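You operate a simulated robot arm through the tools that you are given. There is no shell and no other tool. Be economical: measure what you need, move in short steps, check, and stop when the job is done.

You run a simulated robot arm. Do the job below in one go: nothing can be reset, and whatever is moved stays where it is left.

TASK
Take the finished pot off press three, seat the pot marked ten holes, give one shot.
Fine: finished means 0.0 g; four bar port; move nothing during the shot; all three end on their pads.

Only the result counts: the job must be done as asked and must still hold three seconds after the hand-in. Knocking over, shifting, dropping, spilling or breaking anything else fails it.

THE ROBOT
A 6-joint arm with a two-finger parallel gripper, fixed in place. Base frame: the origin is at the foot of the arm, x ahead of it, y to its left, z up; the work surface is at about z = 900. Lengths are in mm, angles in degrees, forces in N, time in s.
With the tool pointing down near the work surface it reaches from about 480 to 880 mm from the base axis. Its first joint turns from -115.0 to 115.0 degrees. Payload 4.2 kg.
Tool frame: the origin (TCP) lies between the finger pads and is the grasp point; the fingertips stand 23 mm ahead of it; z points along the fingers, y is the line along which they close. The gripper opens to 94 mm. The fingers are 38 mm wide and 10 mm thick; the gripper's body (54 by 96 mm) begins 39 mm behind the TCP.
Orientation is told as [roll, pitch, yaw] about the base's x, y, z axes, in that order, counted from this pose: with the fingers straight down and closing along the base's y, the tool's x points along the base's -x, its y along +y and its z along -z.

THE INTERFACE
- The arm moves only by the tool step_arm. Its argument "moves" is a list of rows, each an object of numbers (a shift or turn left out is 0, a gripper value left out holds the last): "x", "y", "z": the shift along the tool's x, y, z in m; "rx", "ry", "rz": the turn, a rotation vector about the tool's x, y, z in degrees; "jaw": the closure in counts, from 0 (fully open) to 255 (shut). In form: [{"x": .., "y": .., "z": .., "rx": .., "ry": .., "rz": .., "jaw": ..}, ...]. A call has 1 to 12 rows; each row is the pose to reach, as a shift and turn from the pose commanded when the call began, along the tool's axes at that moment. Each row takes 0.2 s and may step no farther than 50 mm and 8.6 degrees from the row before; otherwise, or with a gripper value out of range, the whole call is refused. Where a pose cannot be reached the arm comes as near as it can. A force on the tool above 40 N (or 10 N above the force at the start of the call, whichever is more), or a blocked arm, ends the call early, and 0.2 s more pass. The fingers move at their own pace (about 108 mm/s each) and stop on an object; they squeeze with about 34 N. The grip force told is the motor's: it shows also when the fingers shut on nothing. Time passes only in rows, and 0.2 s behind the last, so rows that repeat a pose let the fingers close. The reply holds the time, the measured pose of the TCP, the force on the tool along the base axes, the opening and the grip force, in the units named above and with some noise, and new pictures: "views" is both (left out), scene, wrist or none.
- Cameras (640 x 400 px; columns grow to the right, rows downward): "scene" is fixed at [38.5, 503.3, 1454.6]; the picture's right is [-0.67, -0.74, 0.00], its down [-0.44, 0.40, -0.80] and it looks along [0.59, -0.54, -0.60] (base axes); focal length 337 px, centre (320, 200). "wrist" rides on the gripper at [86, 16, -75] in the tool frame; the picture's right is [-0.18, 0.98, 0.00], its down [-0.58, -0.11, -0.81] and it looks along [-0.79, -0.15, 0.59] (tool axes); focal length 243 px, centre (320, 200). There is no depth. A picture from a camera that has moved, and an enlarged one, comes with that camera's place and axes in the base frame and with its lens. The place of the scene camera against the robot may be out by one fixed shift of up to 25 mm in any direction.
- move_column(by): slides the trunk up (or, below 0, down) by that many mm; the arm rides with it, the base frame stays. It gives what a move gives, with no picture.
- zoom(camera, box): a new picture of the part [left, top, right, bottom] of that camera's present view, enlarged. It takes no simulated time.
- close_job(): hands the job in; it is judged then, once.

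Work in short steps. Places have to be worked out from the pictures, the camera data and where the tool is seen: move nearer, look again, correct. Check each grasp and each placing, and mend what went wrong. You have 120 turns and 170 pictures in all, those below and enlarged ones among them. Open the gripper and draw the arm clear of the work before you hand the job in, unless the task says otherwise; then end with one line.

The tools are called after "Call:" as a command line: name --argument value ..., lists and objects as JSON in quotes. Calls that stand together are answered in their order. step_arm: Moves the arm, as the interface text tells. Its arguments: {"type":"object","properties":{"moves":{"type":"array"},"views":{"type":"string","enum":["both","scene","wrist","none"]}},"required":["moves"]} The other tools are called the same way: move_column (by) slides the trunk up or down; zoom (camera, box) takes an enlarged picture of a part of a camera's view; close_job () hands the job in.

At the start:

```text
time: 0.0
tcp_pos: [601.8, -52.8, 1178.5]
orientation: [0.0, 0.0, 0.0]
wrist_force: [1.0, -0.9, -0.4]
opening: 94.1
finger_force: 0.1
trunk travel left (down, up): [-775.0, 215.0]
```

scene: 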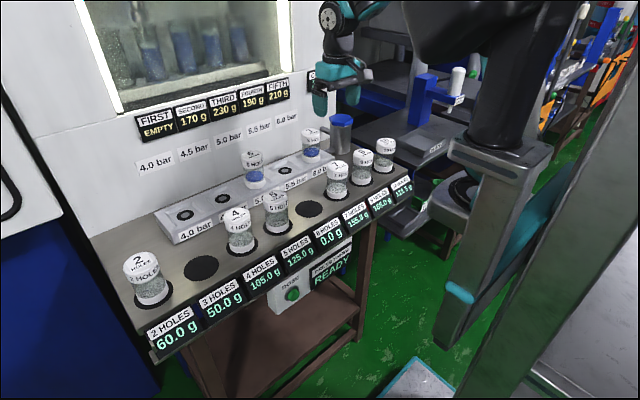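
wrist: 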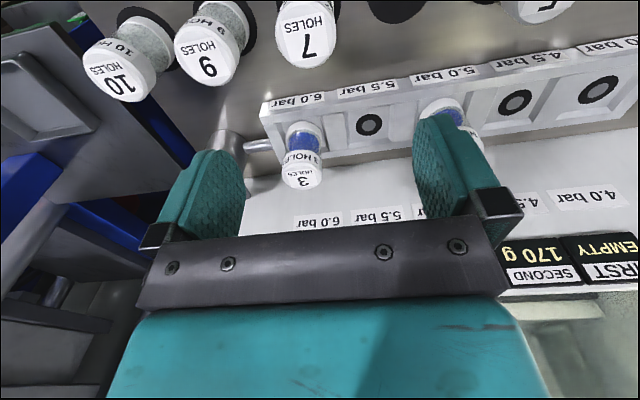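

I'll enlarge the scene picture to read the labels and find the pots and ports.

Call:
zoom --camera "scene" --box '[100, 180, 260, 360]'

Call:
zoom --camera "scene" --box '[230, 110, 420, 310]'

Call:
zoom --camera "scene" --box '[80, 0, 340, 180]'

Call:
zoom --camera "wrist" --box '[60, 0, 380, 200]'

```text
2.22 times, centred on (180, 270) of scene
camera zoom: at [38.5, 503.3, 1454.6], right [-0.67, -0.74, 0.0], down [-0.44, 0.4, -0.8], along [0.59, -0.54, -0.6], focal length 750 px, centre (631, 44)
```

zoom: 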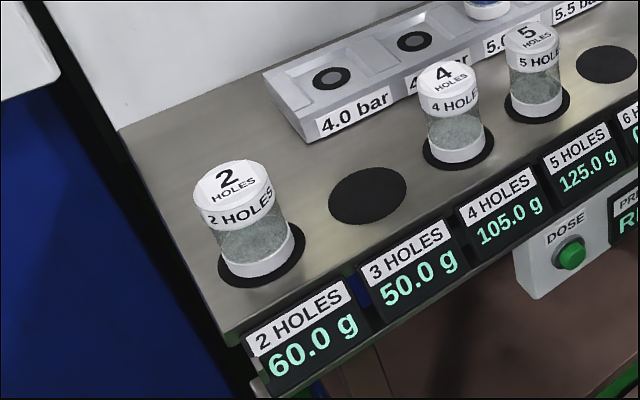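

```text
2.00 times, centred on (325, 210) of scene
camera zoom: at [38.5, 503.3, 1454.6], right [-0.67, -0.74, 0.0], down [-0.44, 0.4, -0.8], along [0.59, -0.54, -0.6], focal length 675 px, centre (310, 180)
```

zoom: 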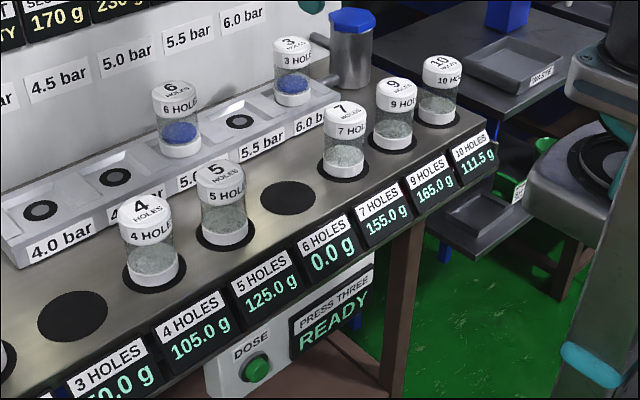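

```text
2.22 times, centred on (210, 90) of scene
camera zoom: at [38.5, 503.3, 1454.6], right [-0.67, -0.74, 0.0], down [-0.44, 0.4, -0.8], along [0.59, -0.54, -0.6], focal length 750 px, centre (564, 444)
```

zoom: 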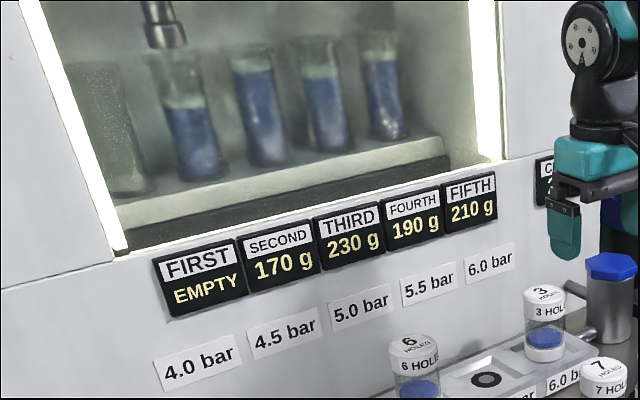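

```text
2.00 times, centred on (220, 100) of wrist
camera zoom: at [514.0, -37.5, 1253.6], right [0.18, 0.98, 0.0], down [0.58, -0.11, 0.81], along [0.79, -0.15, -0.59], focal length 485 px, centre (520, 400)
```

zoom: 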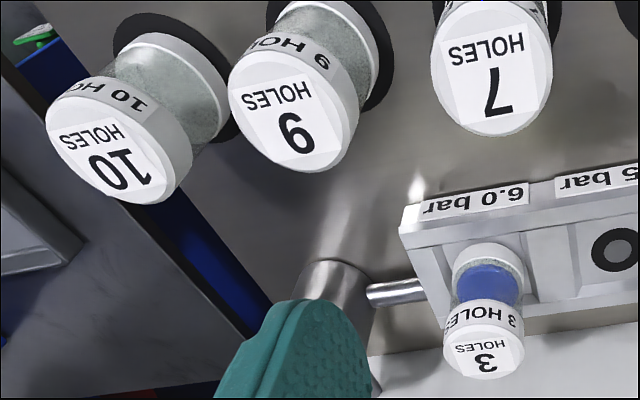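

The pots on the press are number six (5.0 bar, 0.0 g left) and number three (6.0 bar, 50 g left), and a sign right of FIFTH is hidden by the gripper. I'll back the arm off to read it.

Call:
step_arm --moves '[{"x": 0.04, "y": -0.02}, {"x": 0.08, "y": -0.04}, {"x": 0.08, "y": -0.08}, {"x": 0.08, "y": -0.12}]'

Call:
zoom --camera "scene" --box '[270, 30, 430, 130]'

```text
time: 1.0
tcp_pos: [521.6, -173.5, 1179.4]
orientation: [0.1, 0.0, 0.1]
wrist_force: [0.0, 1.0, -0.1]
opening: 94.1
finger_force: 0.1
trunk travel left (down, up): [-775.0, 215.0]
camera wrist: at [434.3, -157.6, 1253.5], right [0.18, 0.98, 0.0], down [0.58, -0.11, 0.81], along [0.79, -0.15, -0.59], focal length 243 px, centre (320, 200)
```

scene: 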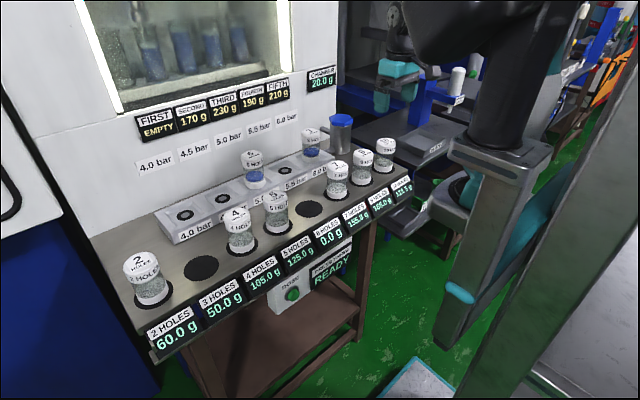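
wrist: 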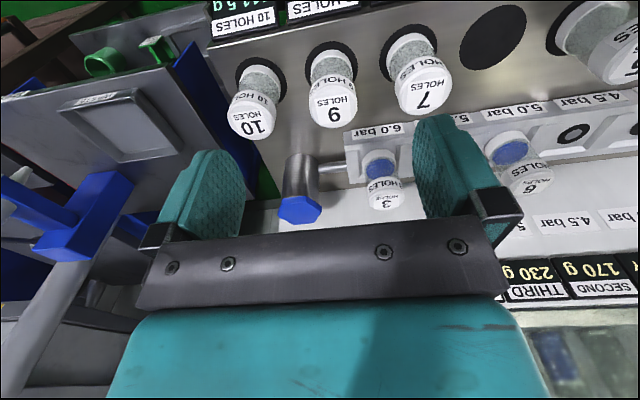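

```text
4.00 times, centred on (350, 80) of scene
camera zoom: at [38.5, 503.3, 1454.6], right [-0.67, -0.74, 0.0], down [-0.44, 0.4, -0.8], along [0.59, -0.54, -0.6], focal length 1349 px, centre (200, 680)
```

zoom: 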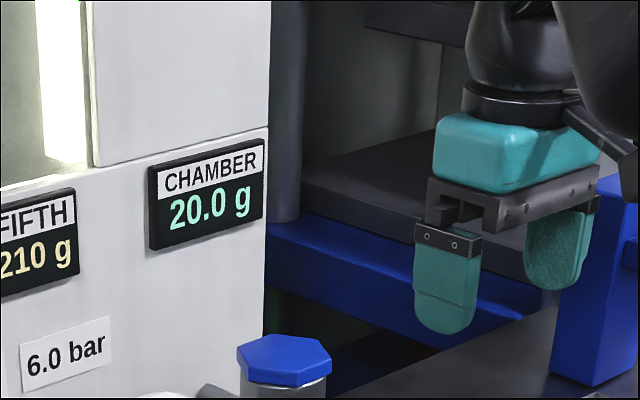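

The chamber shows 20 g. From the wrist camera I put the pads at x≈595 (pot ten at y≈-272, pad six at y≈36) and the ports at x≈775 about 108 mm apart (4.0 bar at y≈326, 5.0 bar at y≈110). I'll move towards pot six, staying high and short of the wall.

Call:
step_arm --moves '[{"x": -0.02, "y": 0.04}, {"x": -0.04, "y": 0.08}, {"x": -0.06, "y": 0.12}, {"x": -0.08, "y": 0.16}, {"x": -0.1, "y": 0.2}, {"x": -0.12, "y": 0.24}, {"x": -0.15, "y": 0.275}, {"x": -0.17, "y": 0.283}]'

```text
time: 2.8
tcp_pos: [691.1, 110.2, 1178.9]
orientation: [-0.1, 0.0, 0.0]
wrist_force: [-0.5, -0.4, 0.9]
opening: 94.1
finger_force: 0.1
trunk travel left (down, up): [-775.0, 215.0]
camera wrist: at [604.5, 125.8, 1253.8], right [0.18, 0.98, 0.0], down [0.58, -0.11, 0.81], along [0.79, -0.15, -0.59], focal length 243 px, centre (320, 200)
```

scene: 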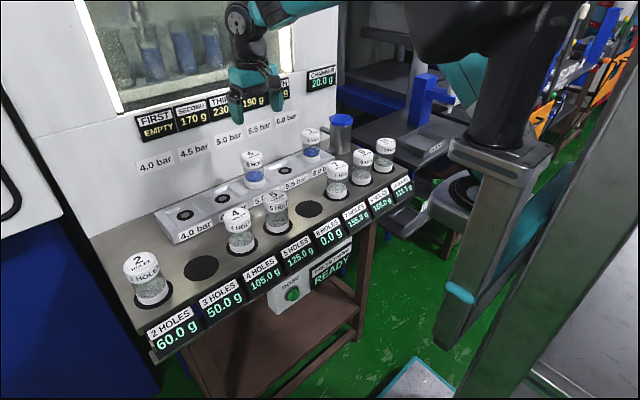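
wrist: 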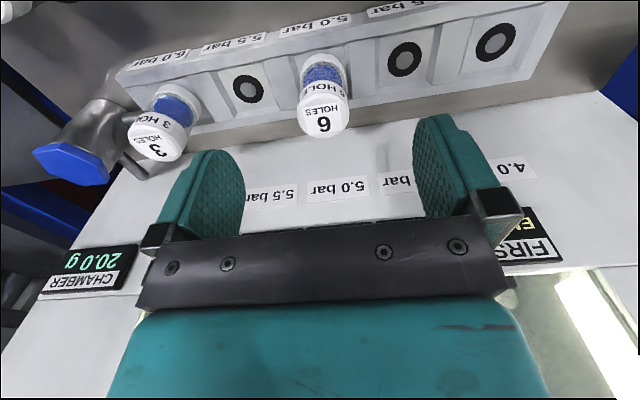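

Pot six's cap comes out at about (770, 99), top z≈1022, roughly 50 mm across. The ports sit near x≈770 with y ≈ 317, 208, 98, -13 and -122. I'll go above pot six and refine.

Call:
step_arm --moves '[{"x": -0.04, "y": -0.005, "z": 0.02}, {"x": -0.079, "y": -0.01, "z": 0.05}, {"x": -0.079, "y": -0.01, "z": 0.09}]' --views "wrist"

```text
time: 3.6
tcp_pos: [768.4, 100.3, 1090.1]
orientation: [0.0, -0.1, 0.0]
wrist_force: [-0.3, -0.1, 0.7]
opening: 94.1
finger_force: 0.0
trunk travel left (down, up): [-775.0, 215.0]
camera wrist: at [682.8, 115.7, 1164.0], right [0.18, 0.98, 0.0], down [0.58, -0.11, 0.81], along [0.79, -0.15, -0.59], focal length 243 px, centre (320, 200)
```

wrist: 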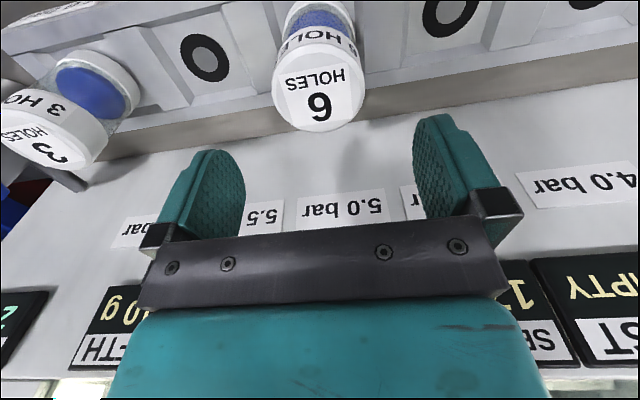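

Triangulating with the 5.5 port gives the block surface z≈935 and port line x≈760; pot six is at about (760, 100), top z≈1030, Ø≈55. I'll line up and descend in stages.

Call:
step_arm --moves '[{"x": 0.008, "y": 0.0, "z": 0.0}, {"x": 0.008, "y": 0.0, "z": 0.03}, {"x": 0.008, "y": 0, "z": 0.05}]' --views "both"

Call:
zoom --camera "scene" --box '[200, 90, 320, 210]'

```text
time: 4.4
tcp_pos: [762.6, 100.5, 1039.1]
orientation: [0.0, 0.0, 0.0]
wrist_force: [0.2, -0.5, -0.6]
opening: 93.8
finger_force: 0.1
trunk travel left (down, up): [-775.0, 215.0]
camera wrist: at [674.9, 116.2, 1114.0], right [0.18, 0.98, 0.0], down [0.58, -0.11, 0.81], along [0.79, -0.15, -0.59], focal length 243 px, centre (320, 200)
```

scene: 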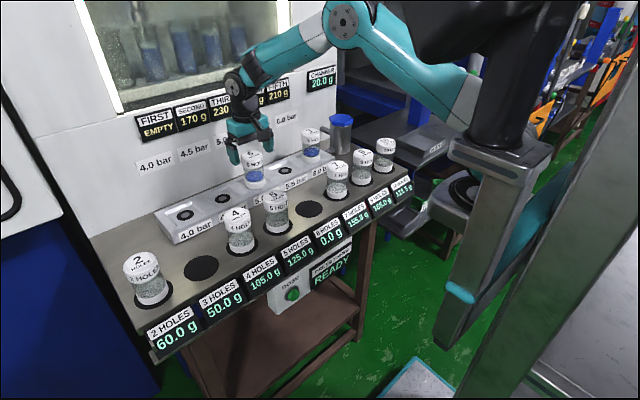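
wrist: 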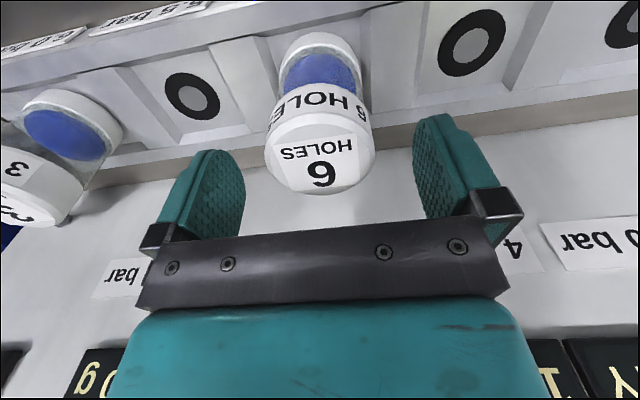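

```text
3.33 times, centred on (260, 150) of scene
camera zoom: at [38.5, 503.3, 1454.6], right [-0.67, -0.74, 0.0], down [-0.44, 0.4, -0.8], along [0.59, -0.54, -0.6], focal length 1124 px, centre (520, 367)
```

zoom: 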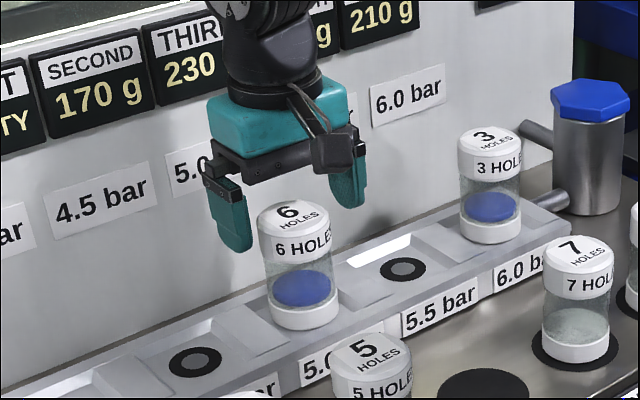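

Pot six stands centred between the fingers. I'll go down to TCP z≈1003 and close on the cap.

Call:
step_arm --moves '[{"x": 0.001, "z": 0.02}, {"x": 0.001, "z": 0.036}, {"x": 0.001, "z": 0.036, "jaw": 255}, {"x": 0.001, "z": 0.036, "jaw": 255}, {"x": 0.001, "z": 0.036, "jaw": 255}]' --views "both"

```text
time: 5.6
tcp_pos: [760.2, 100.5, 1001.8]
orientation: [0.0, 0.0, -0.1]
wrist_force: [-0.8, -0.8, 0.5]
opening: 57.6
finger_force: 34.5
trunk travel left (down, up): [-775.0, 215.0]
camera wrist: at [674.2, 115.9, 1077.1], right [0.18, 0.98, 0.0], down [0.58, -0.11, 0.81], along [0.79, -0.15, -0.59], focal length 243 px, centre (320, 200)
```

scene: 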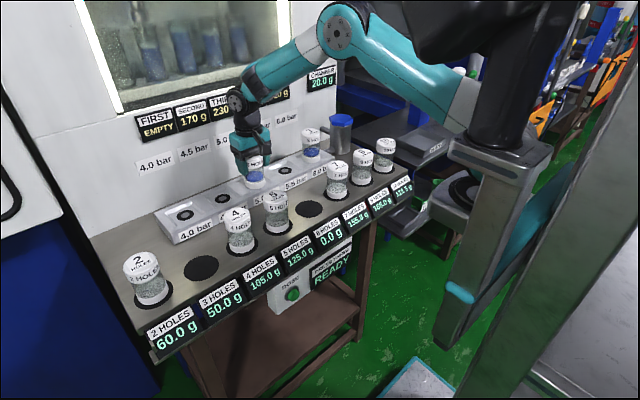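
wrist: 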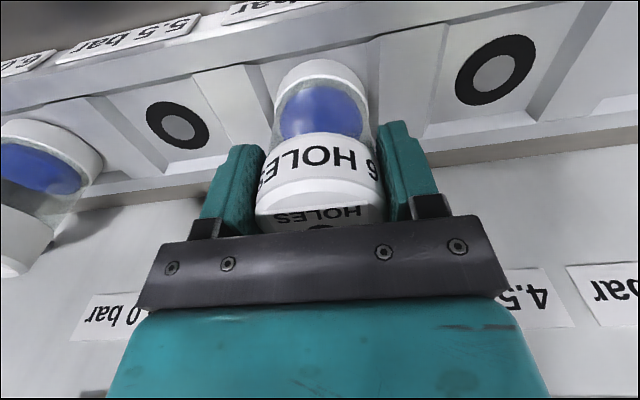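

It's gripped at 57.6 mm. I'll lift straight up 90 mm and check.

Call:
step_arm --moves '[{"z": -0.01}, {"z": -0.03}, {"z": -0.06}, {"z": -0.09}, {"z": -0.12}]' --views "wrist"

```text
time: 6.8
tcp_pos: [760.2, 100.1, 1123.0]
orientation: [0.0, 0.1, 0.0]
wrist_force: [1.1, 0.0, -3.6]
opening: 57.3
finger_force: 34.1
trunk travel left (down, up): [-775.0, 215.0]
camera wrist: at [673.9, 116.0, 1197.5], right [0.18, 0.98, 0.0], down [0.58, -0.11, 0.81], along [0.79, -0.15, -0.59], focal length 243 px, centre (320, 200)
```

wrist: 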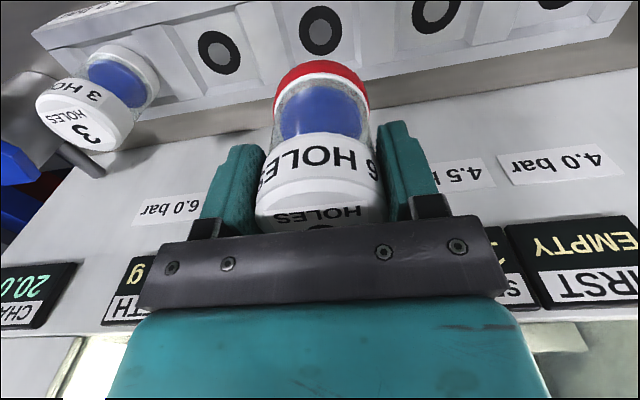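

It came up cleanly. I'll carry pot six high to short of its pad so I can look at the empty pad ahead.

Call:
step_arm --moves '[{"x": 0.045, "y": -0.015}, {"x": 0.09, "y": -0.03}, {"x": 0.135, "y": -0.045}, {"x": 0.17, "y": -0.06}, {"x": 0.2, "y": -0.064}]' --views "both"

```text
time: 8.0
tcp_pos: [559.2, 35.1, 1122.4]
orientation: [0.1, 0.0, -0.1]
wrist_force: [-0.4, -0.3, -3.1]
opening: 57.5
finger_force: 34.4
trunk travel left (down, up): [-775.0, 215.0]
camera wrist: at [473.5, 51.5, 1196.8], right [0.18, 0.98, 0.0], down [0.58, -0.11, 0.81], along [0.79, -0.15, -0.59], focal length 243 px, centre (320, 200)
```

scene: 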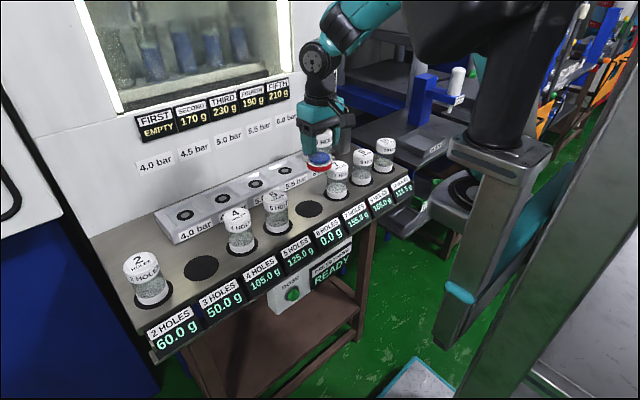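
wrist: 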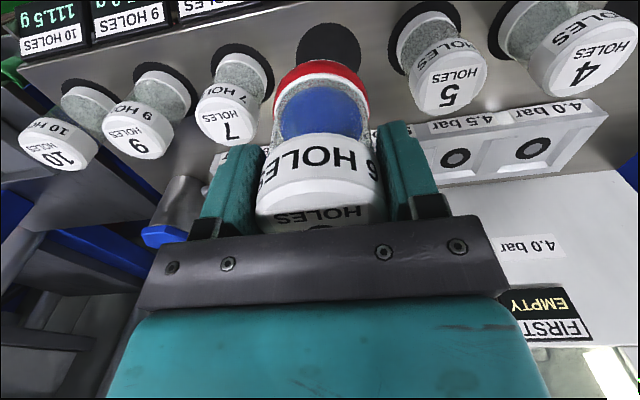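

Pad six is behind the pot in the image, at about (591–600, 38, 898). I'll enlarge to pin down its centre.

Call:
zoom --camera "wrist" --box '[180, 0, 500, 200]'

Call:
zoom --camera "scene" --box '[250, 110, 410, 230]'

```text
2.00 times, centred on (340, 100) of wrist
camera zoom: at [473.5, 51.5, 1196.8], right [0.18, 0.98, 0.0], down [0.58, -0.11, 0.81], along [0.79, -0.15, -0.59], focal length 485 px, centre (280, 400)
```

zoom: 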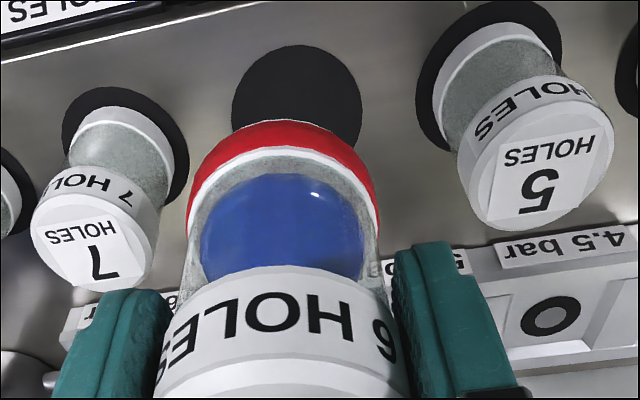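

```text
3.33 times, centred on (330, 170) of scene
camera zoom: at [38.5, 503.3, 1454.6], right [-0.67, -0.74, 0.0], down [-0.44, 0.4, -0.8], along [0.59, -0.54, -0.6], focal length 1124 px, centre (287, 300)
```

zoom: 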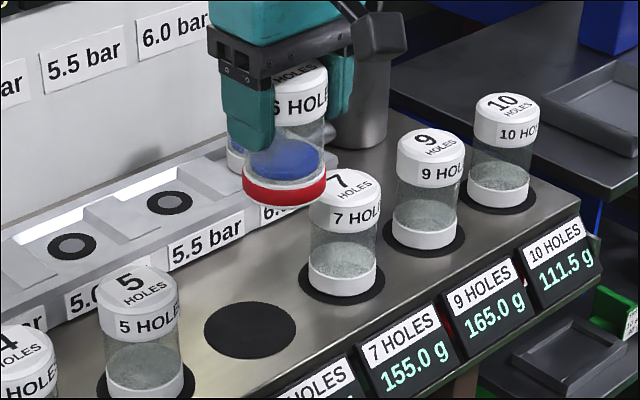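

Using the pad's visible edges (Ø≈72), its centre is about (603, 38). I'll move over it and go down to TCP z≈990 for a check.

Call:
step_arm --moves '[{"x": -0.044, "y": 0.003}, {"x": -0.044, "y": 0.003, "z": 0.04}, {"x": -0.044, "y": 0.003, "z": 0.08}, {"x": -0.044, "y": 0.003, "z": 0.12}]' --views "both"

Call:
zoom --camera "scene" --box '[260, 130, 380, 230]'

Call:
zoom --camera "wrist" --box '[160, 0, 480, 200]'

```text
time: 9.0
tcp_pos: [603.8, 39.6, 1004.7]
orientation: [0.1, 0.0, 0.0]
wrist_force: [0.1, -0.5, -2.6]
opening: 57.3
finger_force: 34.2
trunk travel left (down, up): [-775.0, 215.0]
camera wrist: at [518.0, 54.5, 1078.7], right [0.18, 0.98, 0.0], down [0.58, -0.11, 0.81], along [0.79, -0.15, -0.59], focal length 243 px, centre (320, 200)
```

scene: 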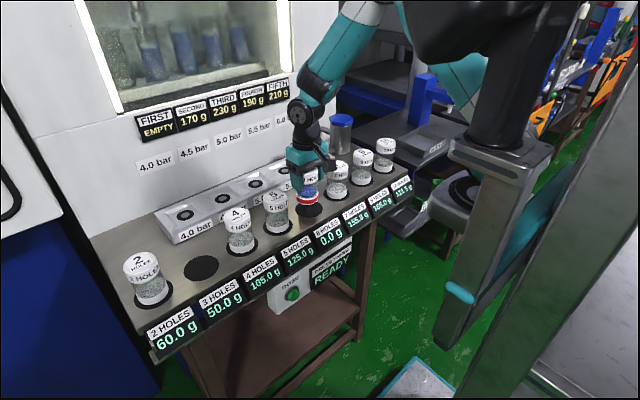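
wrist: 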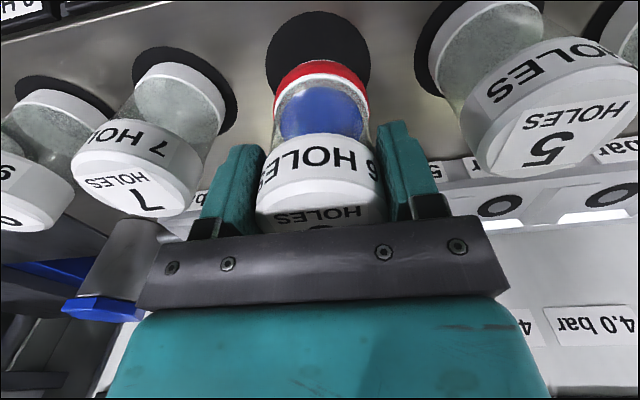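

```text
4.00 times, centred on (320, 180) of scene
camera zoom: at [38.5, 503.3, 1454.6], right [-0.67, -0.74, 0.0], down [-0.44, 0.4, -0.8], along [0.59, -0.54, -0.6], focal length 1349 px, centre (320, 280)
```

zoom: 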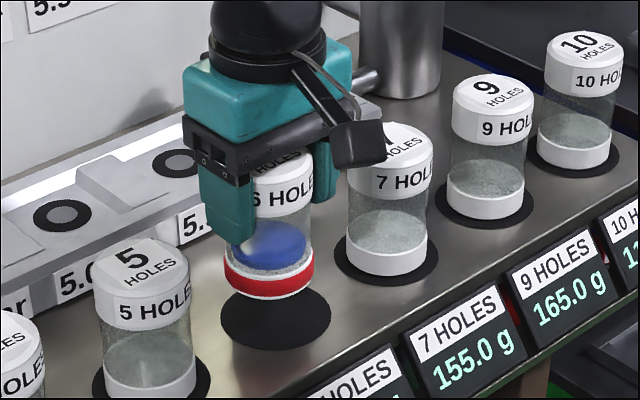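

```text
2.00 times, centred on (320, 100) of wrist
camera zoom: at [518.0, 54.5, 1078.7], right [0.18, 0.98, 0.0], down [0.58, -0.11, 0.81], along [0.79, -0.15, -0.59], focal length 485 px, centre (320, 400)
```

zoom: 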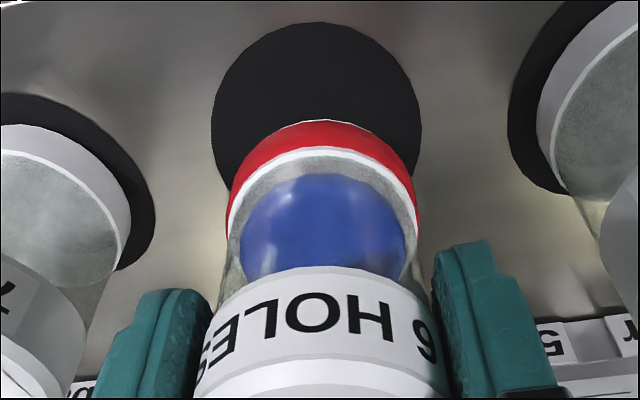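

The pad centre refines to about (606, 37.5). I'll shift 2 mm each way and lower the pot towards contact at TCP z≈968.

Call:
step_arm --moves '[{"x": -0.002, "y": -0.002, "z": 0.015}, {"x": -0.002, "y": -0.002, "z": 0.027}, {"x": -0.002, "y": -0.002, "z": 0.031}, {"x": -0.002, "y": -0.002, "z": 0.034}]' --views "both"

Call:
zoom --camera "scene" --box '[260, 130, 380, 230]'

```text
time: 10.0
tcp_pos: [607.5, 37.0, 971.3]
orientation: [0.1, -0.2, 0.0]
wrist_force: [-4.9, -3.1, 26.5]
opening: 57.4
finger_force: 34.0
trunk travel left (down, up): [-775.0, 215.0]
camera wrist: at [520.4, 52.1, 1045.8], right [0.18, 0.98, 0.0], down [0.58, -0.11, 0.81], along [0.79, -0.15, -0.59], focal length 243 px, centre (320, 200)
```

scene: 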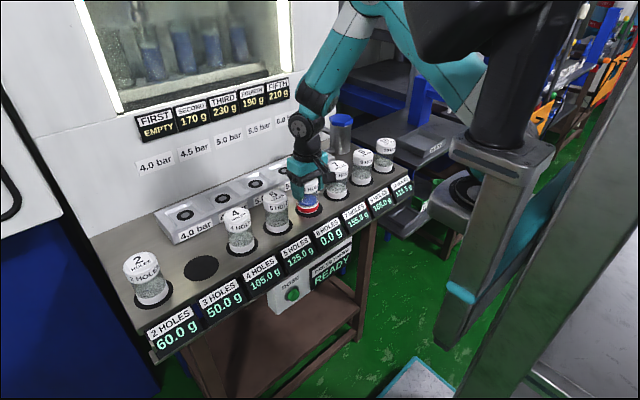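
wrist: 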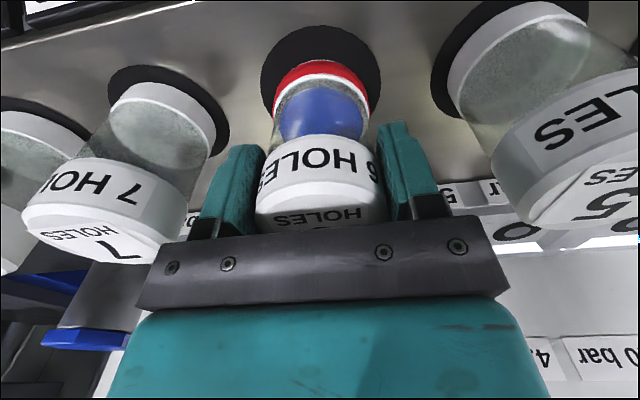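

```text
4.00 times, centred on (320, 180) of scene
camera zoom: at [38.5, 503.3, 1454.6], right [-0.67, -0.74, 0.0], down [-0.44, 0.4, -0.8], along [0.59, -0.54, -0.6], focal length 1349 px, centre (320, 280)
```

zoom: 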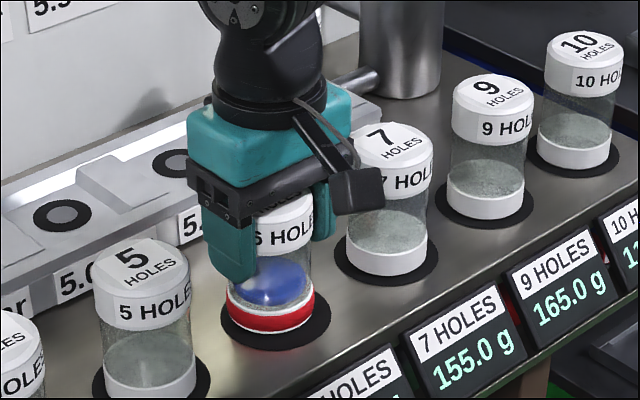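

Contact at 26 N with pot six centred on its pad, so the pot bottom is about 71 mm below the TCP. I'll relieve the load, open, and go up.

Call:
step_arm --moves '[{"z": -0.002}, {"z": -0.002, "jaw": 0}, {"z": -0.002, "jaw": 0}, {"z": -0.002, "jaw": 0}, {"z": -0.03}, {"z": -0.08}, {"z": -0.12}]' --views "both"

Call:
zoom --camera "scene" --box '[230, 150, 430, 310]'

```text
time: 11.6
tcp_pos: [606.7, 37.3, 1091.3]
orientation: [0.0, 0.0, 0.0]
wrist_force: [0.9, 0.2, -0.7]
opening: 93.9
finger_force: 0.1
trunk travel left (down, up): [-775.0, 215.0]
camera wrist: at [519.8, 52.5, 1164.6], right [0.18, 0.98, 0.0], down [0.58, -0.11, 0.81], along [0.79, -0.15, -0.59], focal length 243 px, centre (320, 200)
```

scene: 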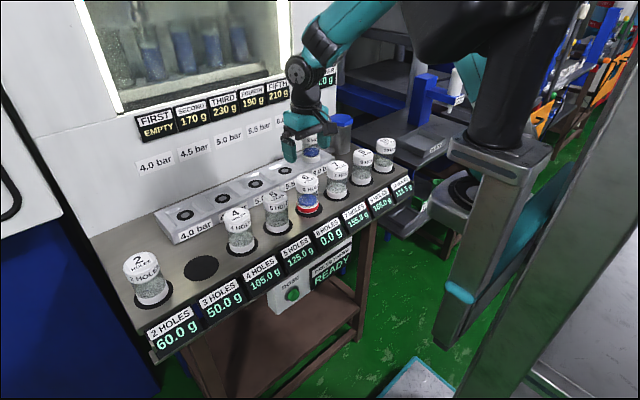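
wrist: 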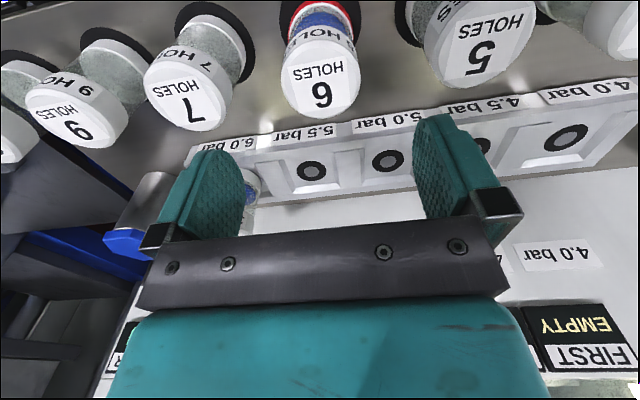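

```text
2.50 times, centred on (330, 230) of scene
camera zoom: at [38.5, 503.3, 1454.6], right [-0.67, -0.74, 0.0], down [-0.44, 0.4, -0.8], along [0.59, -0.54, -0.6], focal length 843 px, centre (295, 125)
```

zoom: 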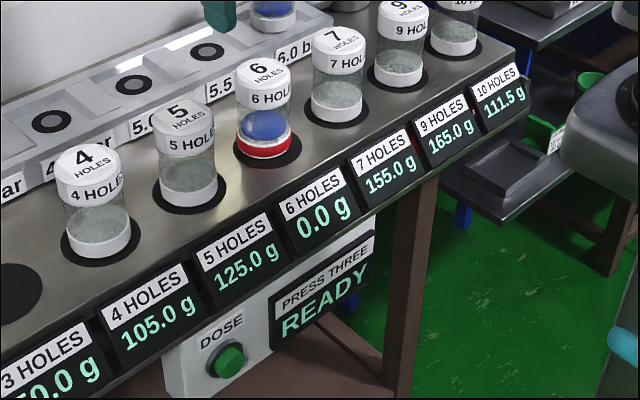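

Pot six stands well on its pad. I'll move high along the row to pot ten, estimated at (606, -272).

Call:
step_arm --moves '[{"y": -0.048, "z": -0.02}, {"y": -0.096, "z": -0.02}, {"y": -0.144, "z": -0.02}, {"y": -0.192, "z": -0.02}, {"y": -0.24, "z": -0.02}, {"y": -0.288, "z": -0.02}, {"y": -0.309, "z": -0.02}]' --views "wrist"

```text
refused: row 1 steps farther than a row can; nothing moved
```

Row one was slightly over 50 mm because of the combined shift; I'll repeat it with smaller steps.

Call:
step_arm --moves '[{"y": -0.042, "z": -0.02}, {"y": -0.09, "z": -0.02}, {"y": -0.138, "z": -0.02}, {"y": -0.186, "z": -0.02}, {"y": -0.234, "z": -0.02}, {"y": -0.28, "z": -0.02}, {"y": -0.309, "z": -0.02}]' --views "wrist"

```text
time: 13.2
tcp_pos: [607.3, -272.5, 1108.9]
orientation: [0.1, 0.0, 0.0]
wrist_force: [-0.1, 0.2, 0.5]
opening: 94.4
finger_force: 0.1
trunk travel left (down, up): [-775.0, 215.0]
camera wrist: at [520.5, -256.9, 1183.1], right [0.18, 0.98, 0.0], down [0.58, -0.11, 0.81], along [0.79, -0.15, -0.59], focal length 243 px, centre (320, 200)
```

wrist: 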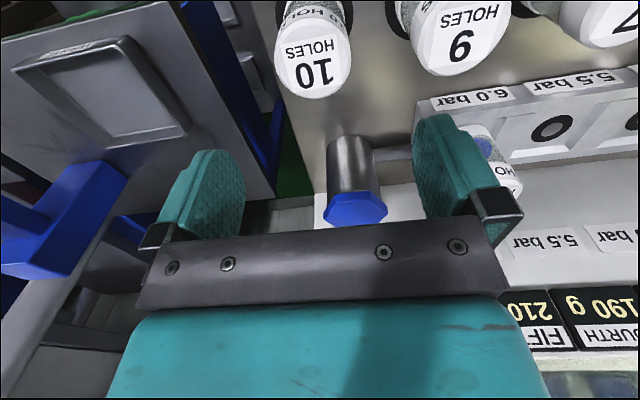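

Pot ten's cap appears near (603, -278). I'll shift and go down to just above it to look again.

Call:
step_arm --moves '[{"x": 0.002, "y": -0.0055, "z": 0.03}, {"x": 0.002, "y": -0.0055, "z": 0.07}, {"x": 0.002, "y": -0.0055, "z": 0.085}]' --views "wrist"

Call:
zoom --camera "scene" --box '[320, 100, 440, 200]'

```text
time: 14.0
tcp_pos: [605.1, -278.1, 1024.0]
orientation: [0.0, -0.1, 0.0]
wrist_force: [0.3, 0.6, 0.5]
opening: 94.0
finger_force: 0.0
trunk travel left (down, up): [-775.0, 215.0]
camera wrist: at [518.2, -262.2, 1098.3], right [0.18, 0.98, 0.0], down [0.58, -0.11, 0.81], along [0.79, -0.15, -0.59], focal length 243 px, centre (320, 200)
```

wrist: 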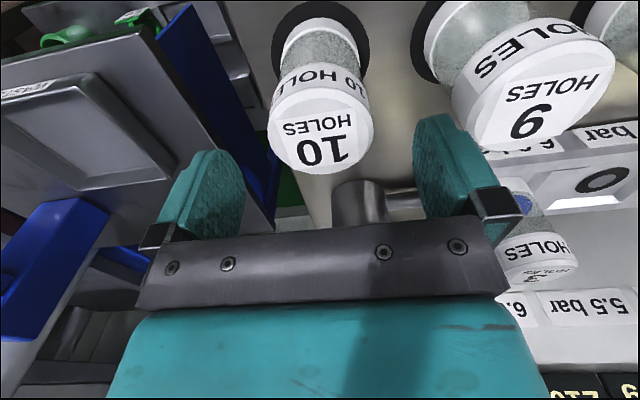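

```text
4.00 times, centred on (380, 150) of scene
camera zoom: at [38.5, 503.3, 1454.6], right [-0.67, -0.74, 0.0], down [-0.44, 0.4, -0.8], along [0.59, -0.54, -0.6], focal length 1349 px, centre (80, 400)
```

zoom: 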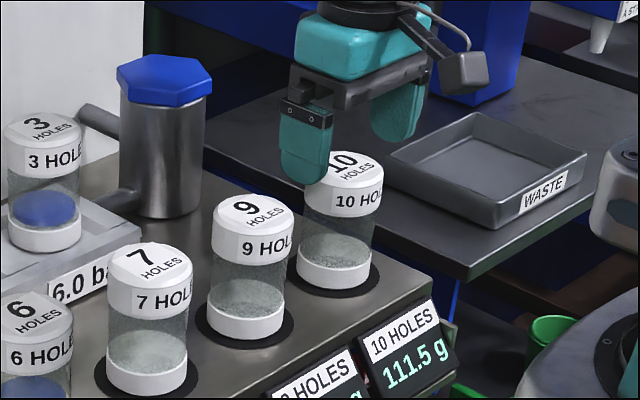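

Pot ten is centred the same way pot six was. I'll descend to TCP z≈971 and grip.

Call:
step_arm --moves '[{"z": 0.03}, {"z": 0.052}, {"z": 0.052, "jaw": 255}, {"z": 0.052, "jaw": 255}, {"z": 0.052, "jaw": 255}, {"z": 0.042}]' --views "both"

```text
time: 15.4
tcp_pos: [605.7, -278.2, 982.0]
orientation: [0.0, 0.0, 0.0]
wrist_force: [0.8, 0.0, -2.2]
opening: 57.6
finger_force: 34.4
trunk travel left (down, up): [-775.0, 215.0]
camera wrist: at [518.4, -261.8, 1056.1], right [0.18, 0.98, 0.0], down [0.58, -0.11, 0.81], along [0.79, -0.15, -0.59], focal length 243 px, centre (320, 200)
```

scene: 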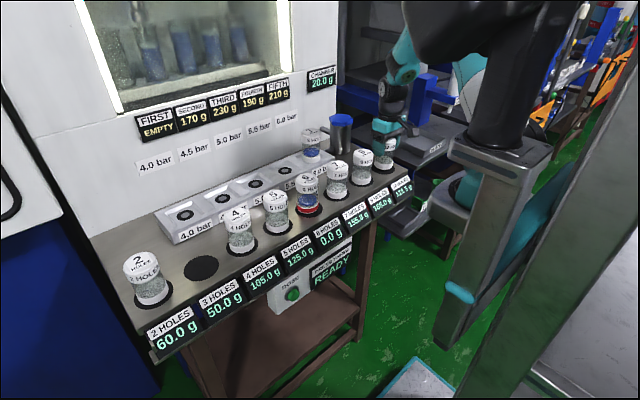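
wrist: 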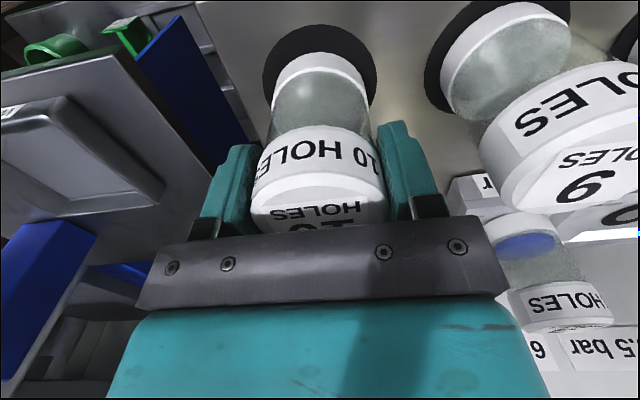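

Pot ten is held with a white base. I'll lift to z≈1125 and carry it over the pad row towards the 4.0 bar port.

Call:
step_arm --moves '[{"z": -0.048}, {"z": -0.096}, {"z": -0.143}, {"y": 0.048, "z": -0.143}, {"y": 0.096, "z": -0.143}, {"y": 0.144, "z": -0.143}, {"y": 0.192, "z": -0.143}, {"y": 0.24, "z": -0.143}, {"y": 0.288, "z": -0.143}, {"y": 0.336, "z": -0.143}]' --views "none"

Call:
step_arm --moves '[{"y": 0.045, "x": -0.02}, {"y": 0.09, "x": -0.04}, {"y": 0.135, "x": -0.06}, {"y": 0.18, "x": -0.08}, {"y": 0.22, "x": -0.095}, {"y": 0.247, "x": -0.105}]' --views "both"

Call:
zoom --camera "wrist" --box '[160, 0, 480, 200]'

```text
time: 17.6
tcp_pos: [605.3, 57.8, 1125.2]
orientation: [0.0, 0.0, 0.0]
wrist_force: [0.5, -0.9, -0.8]
opening: 57.3
finger_force: 34.1
trunk travel left (down, up): [-775.0, 215.0]
```

```text
time: 19.0
tcp_pos: [709.6, 305.3, 1125.3]
orientation: [0.0, 0.1, 0.0]
wrist_force: [-0.3, 0.0, -1.2]
opening: 57.4
finger_force: 33.7
trunk travel left (down, up): [-775.0, 215.0]
camera wrist: at [622.4, 321.2, 1199.3], right [0.18, 0.98, 0.0], down [0.58, -0.11, 0.81], along [0.79, -0.15, -0.59], focal length 243 px, centre (320, 200)
```

scene: 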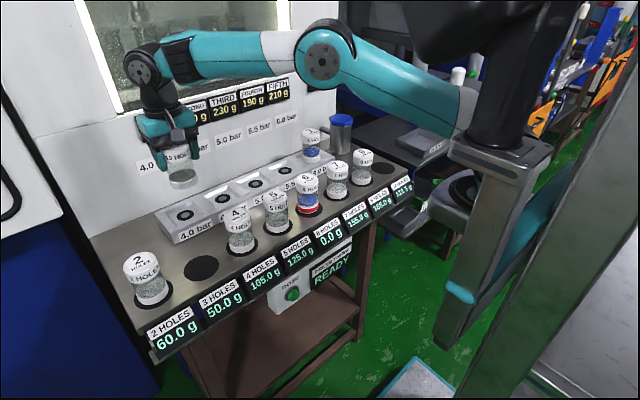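
wrist: 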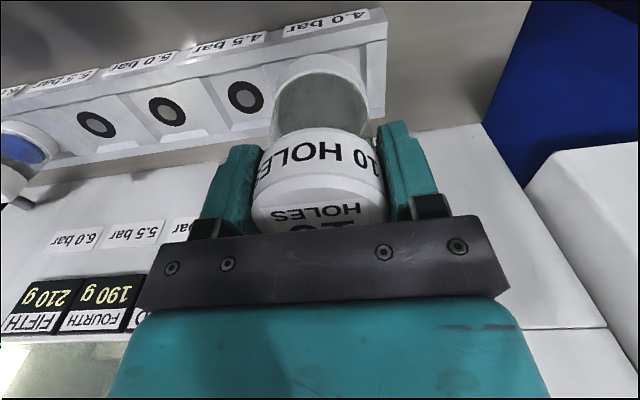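

```text
2.00 times, centred on (320, 100) of wrist
camera zoom: at [622.4, 321.2, 1199.3], right [0.18, 0.98, 0.0], down [0.58, -0.11, 0.81], along [0.79, -0.15, -0.59], focal length 485 px, centre (320, 400)
```

zoom: 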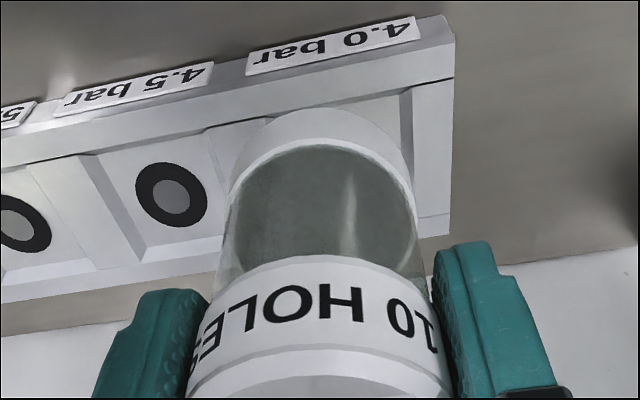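

The port line is x≈762 with ~104 mm spacing, so the 4.0 port is at y≈305–309, hidden behind the held pot. I'll side-step and go lower to view it beside the pot.

Call:
step_arm --moves '[{"x": -0.02, "y": -0.04}, {"x": -0.04, "y": -0.07, "z": 0.03}, {"x": -0.045, "y": -0.075, "z": 0.06}]' --views "wrist"

Call:
zoom --camera "wrist" --box '[320, 0, 640, 200]'

```text
time: 19.8
tcp_pos: [753.0, 230.1, 1065.2]
orientation: [0.0, 0.0, -0.1]
wrist_force: [-1.1, -0.1, -2.1]
opening: 57.6
finger_force: 34.1
trunk travel left (down, up): [-775.0, 215.0]
camera wrist: at [666.7, 245.3, 1139.8], right [0.18, 0.98, 0.0], down [0.58, -0.11, 0.81], along [0.79, -0.15, -0.59], focal length 243 px, centre (320, 200)
```

wrist: 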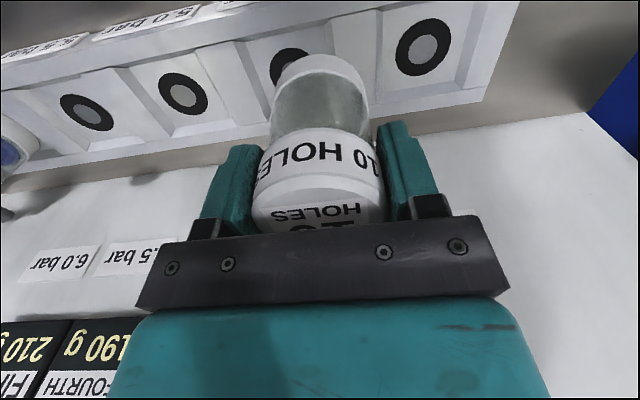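

```text
2.00 times, centred on (480, 100) of wrist
camera zoom: at [666.7, 245.3, 1139.8], right [0.18, 0.98, 0.0], down [0.58, -0.11, 0.81], along [0.79, -0.15, -0.59], focal length 485 px, centre (0, 400)
```

zoom: 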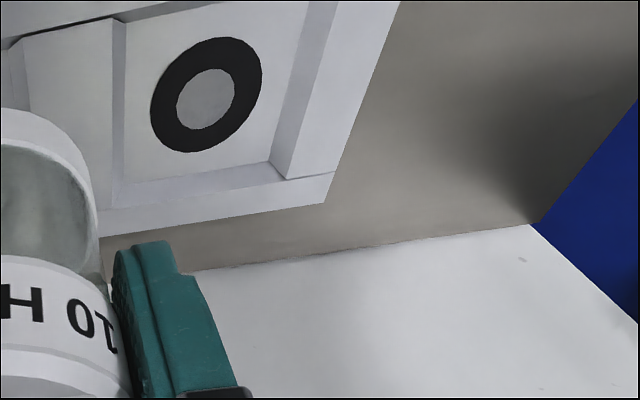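

That puts the 4.0 ring at about (762, 308). I'll move over it and lower to about 20 mm above the seat, then check centring.

Call:
step_arm --moves '[{"x": -0.003, "y": 0.04}, {"x": -0.008, "y": 0.0775}, {"x": -0.008, "y": 0.0775, "z": 0.02}, {"x": -0.008, "y": 0.0775, "z": 0.035}]' --views "both"

Call:
zoom --camera "wrist" --box '[160, 0, 480, 200]'

Call:
zoom --camera "scene" --box '[120, 120, 280, 250]'

```text
time: 20.8
tcp_pos: [756.2, 301.5, 1030.3]
orientation: [0.0, 0.0, 0.1]
wrist_force: [0.7, 1.0, -1.8]
opening: 57.1
finger_force: 34.1
out of reach, approached as far as the arm can: row 2, 3, 4
trunk travel left (down, up): [-775.0, 215.0]
camera wrist: at [668.2, 317.7, 1104.3], right [0.18, 0.98, 0.0], down [0.58, -0.11, 0.81], along [0.79, -0.15, -0.59], focal length 243 px, centre (320, 200)
```

scene: 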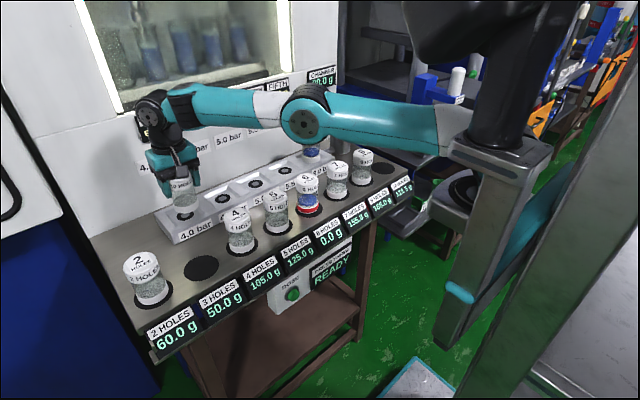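
wrist: 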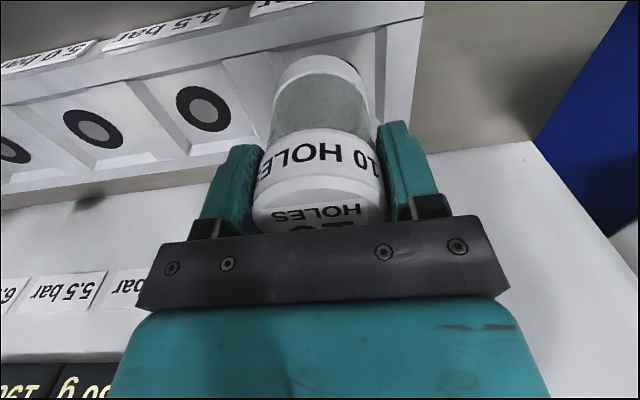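

```text
2.00 times, centred on (320, 100) of wrist
camera zoom: at [668.2, 317.7, 1104.3], right [0.18, 0.98, 0.0], down [0.58, -0.11, 0.81], along [0.79, -0.15, -0.59], focal length 485 px, centre (320, 400)
```

zoom: 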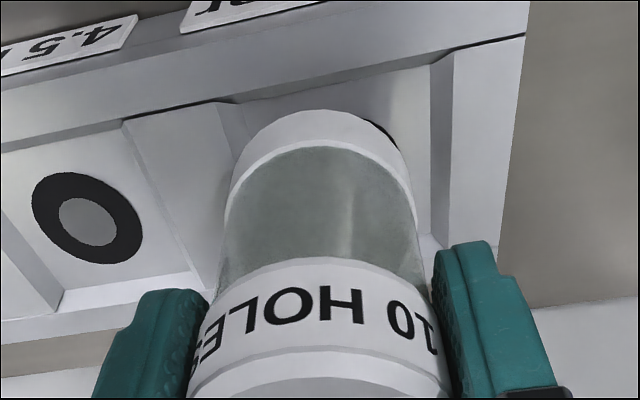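

```text
3.08 times, centred on (200, 185) of scene
camera zoom: at [38.5, 503.3, 1454.6], right [-0.67, -0.74, 0.0], down [-0.44, 0.4, -0.8], along [0.59, -0.54, -0.6], focal length 1038 px, centre (689, 246)
```

zoom: 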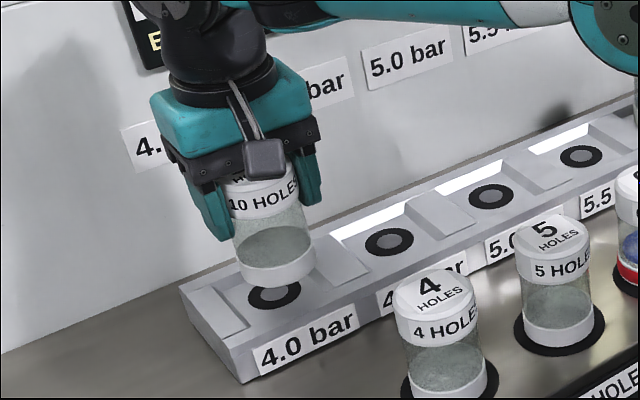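

The ring's visible edge shows the pot about 6 mm short, because the arm is stretched out (measured 756, 301). The wrist looks below the shoulder, so I'll raise the tool 80 mm and lower the trunk 80 mm to gain reach.

Call:
step_arm --moves '[{"x": 0.01, "z": -0.04}, {"x": 0.03, "y": -0.02, "z": -0.08}]' --views "none"

Call:
move_column --by -80

```text
time: 21.4
tcp_pos: [725.4, 283.1, 1107.5]
orientation: [-0.1, 0.1, 0.0]
wrist_force: [0.4, -0.5, -2.9]
opening: 57.3
finger_force: 34.8
trunk travel left (down, up): [-775.0, 215.0]
```

```text
time: 22.6
tcp_pos: [725.2, 281.7, 1030.4]
orientation: [0.0, 0.1, 0.0]
wrist_force: [0.6, 0.4, -2.5]
opening: 57.5
finger_force: 33.9
trunk travel left (down, up): [-695.0, 295.0]
```

Now I'll move to (762, 307.5) at z≈1030.

Call:
step_arm --moves '[{"x": -0.02, "y": 0.015}, {"x": -0.036, "y": 0.026}, {"x": -0.036, "y": 0.026}]' --views "wrist"

Call:
zoom --camera "wrist" --box '[160, 0, 480, 200]'

Call:
zoom --camera "scene" --box '[120, 120, 280, 250]'

```text
time: 23.4
tcp_pos: [745.6, 302.1, 1028.4]
orientation: [0.0, 0.0, 0.0]
wrist_force: [0.4, 0.4, -2.5]
opening: 57.3
finger_force: 33.7
out of reach, approached as far as the arm can: row 2, 3
trunk travel left (down, up): [-695.0, 295.0]
camera wrist: at [658.9, 317.1, 1103.0], right [0.18, 0.98, 0.0], down [0.58, -0.11, 0.81], along [0.79, -0.15, -0.59], focal length 243 px, centre (320, 200)
```

wrist: 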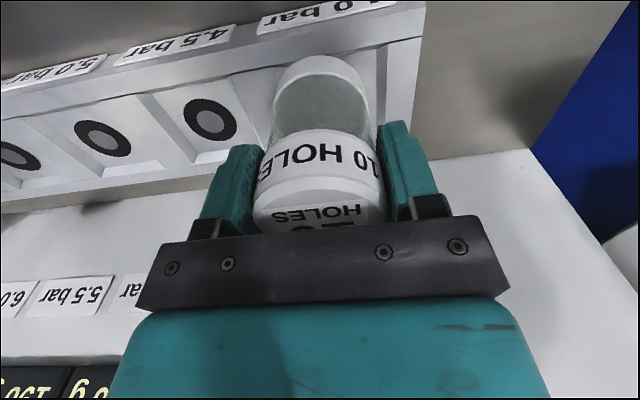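

```text
2.00 times, centred on (320, 100) of wrist
camera zoom: at [658.9, 317.1, 1103.0], right [0.18, 0.98, 0.0], down [0.58, -0.11, 0.81], along [0.79, -0.15, -0.59], focal length 485 px, centre (320, 400)
```

zoom: 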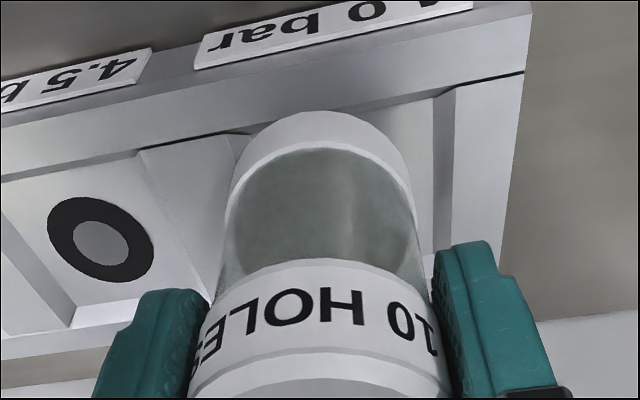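

```text
3.08 times, centred on (200, 185) of scene
camera zoom: at [38.5, 503.3, 1454.6], right [-0.67, -0.74, 0.0], down [-0.44, 0.4, -0.8], along [0.59, -0.54, -0.6], focal length 1038 px, centre (689, 246)
```

zoom: 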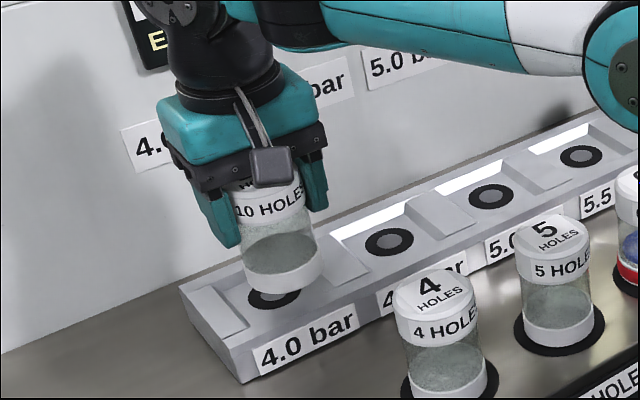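

Reach got worse, so the trunk should go the other way. I'll back off slightly and raise the trunk 200 mm.

Call:
step_arm --moves '[{"x": 0.03, "y": -0.02}]' --views "none"

Call:
move_column --by 200

```text
time: 23.8
tcp_pos: [715.3, 280.7, 1028.7]
orientation: [0.0, -0.1, 0.0]
wrist_force: [0.5, -0.6, -2.0]
opening: 57.4
finger_force: 34.4
trunk travel left (down, up): [-695.0, 295.0]
```

```text
time: 25.9
tcp_pos: [715.3, 281.1, 1228.7]
orientation: [0.0, 0.0, 0.0]
wrist_force: [-0.5, -0.6, -2.3]
opening: 57.3
finger_force: 34.2
trunk travel left (down, up): [-895.0, 95.0]
```

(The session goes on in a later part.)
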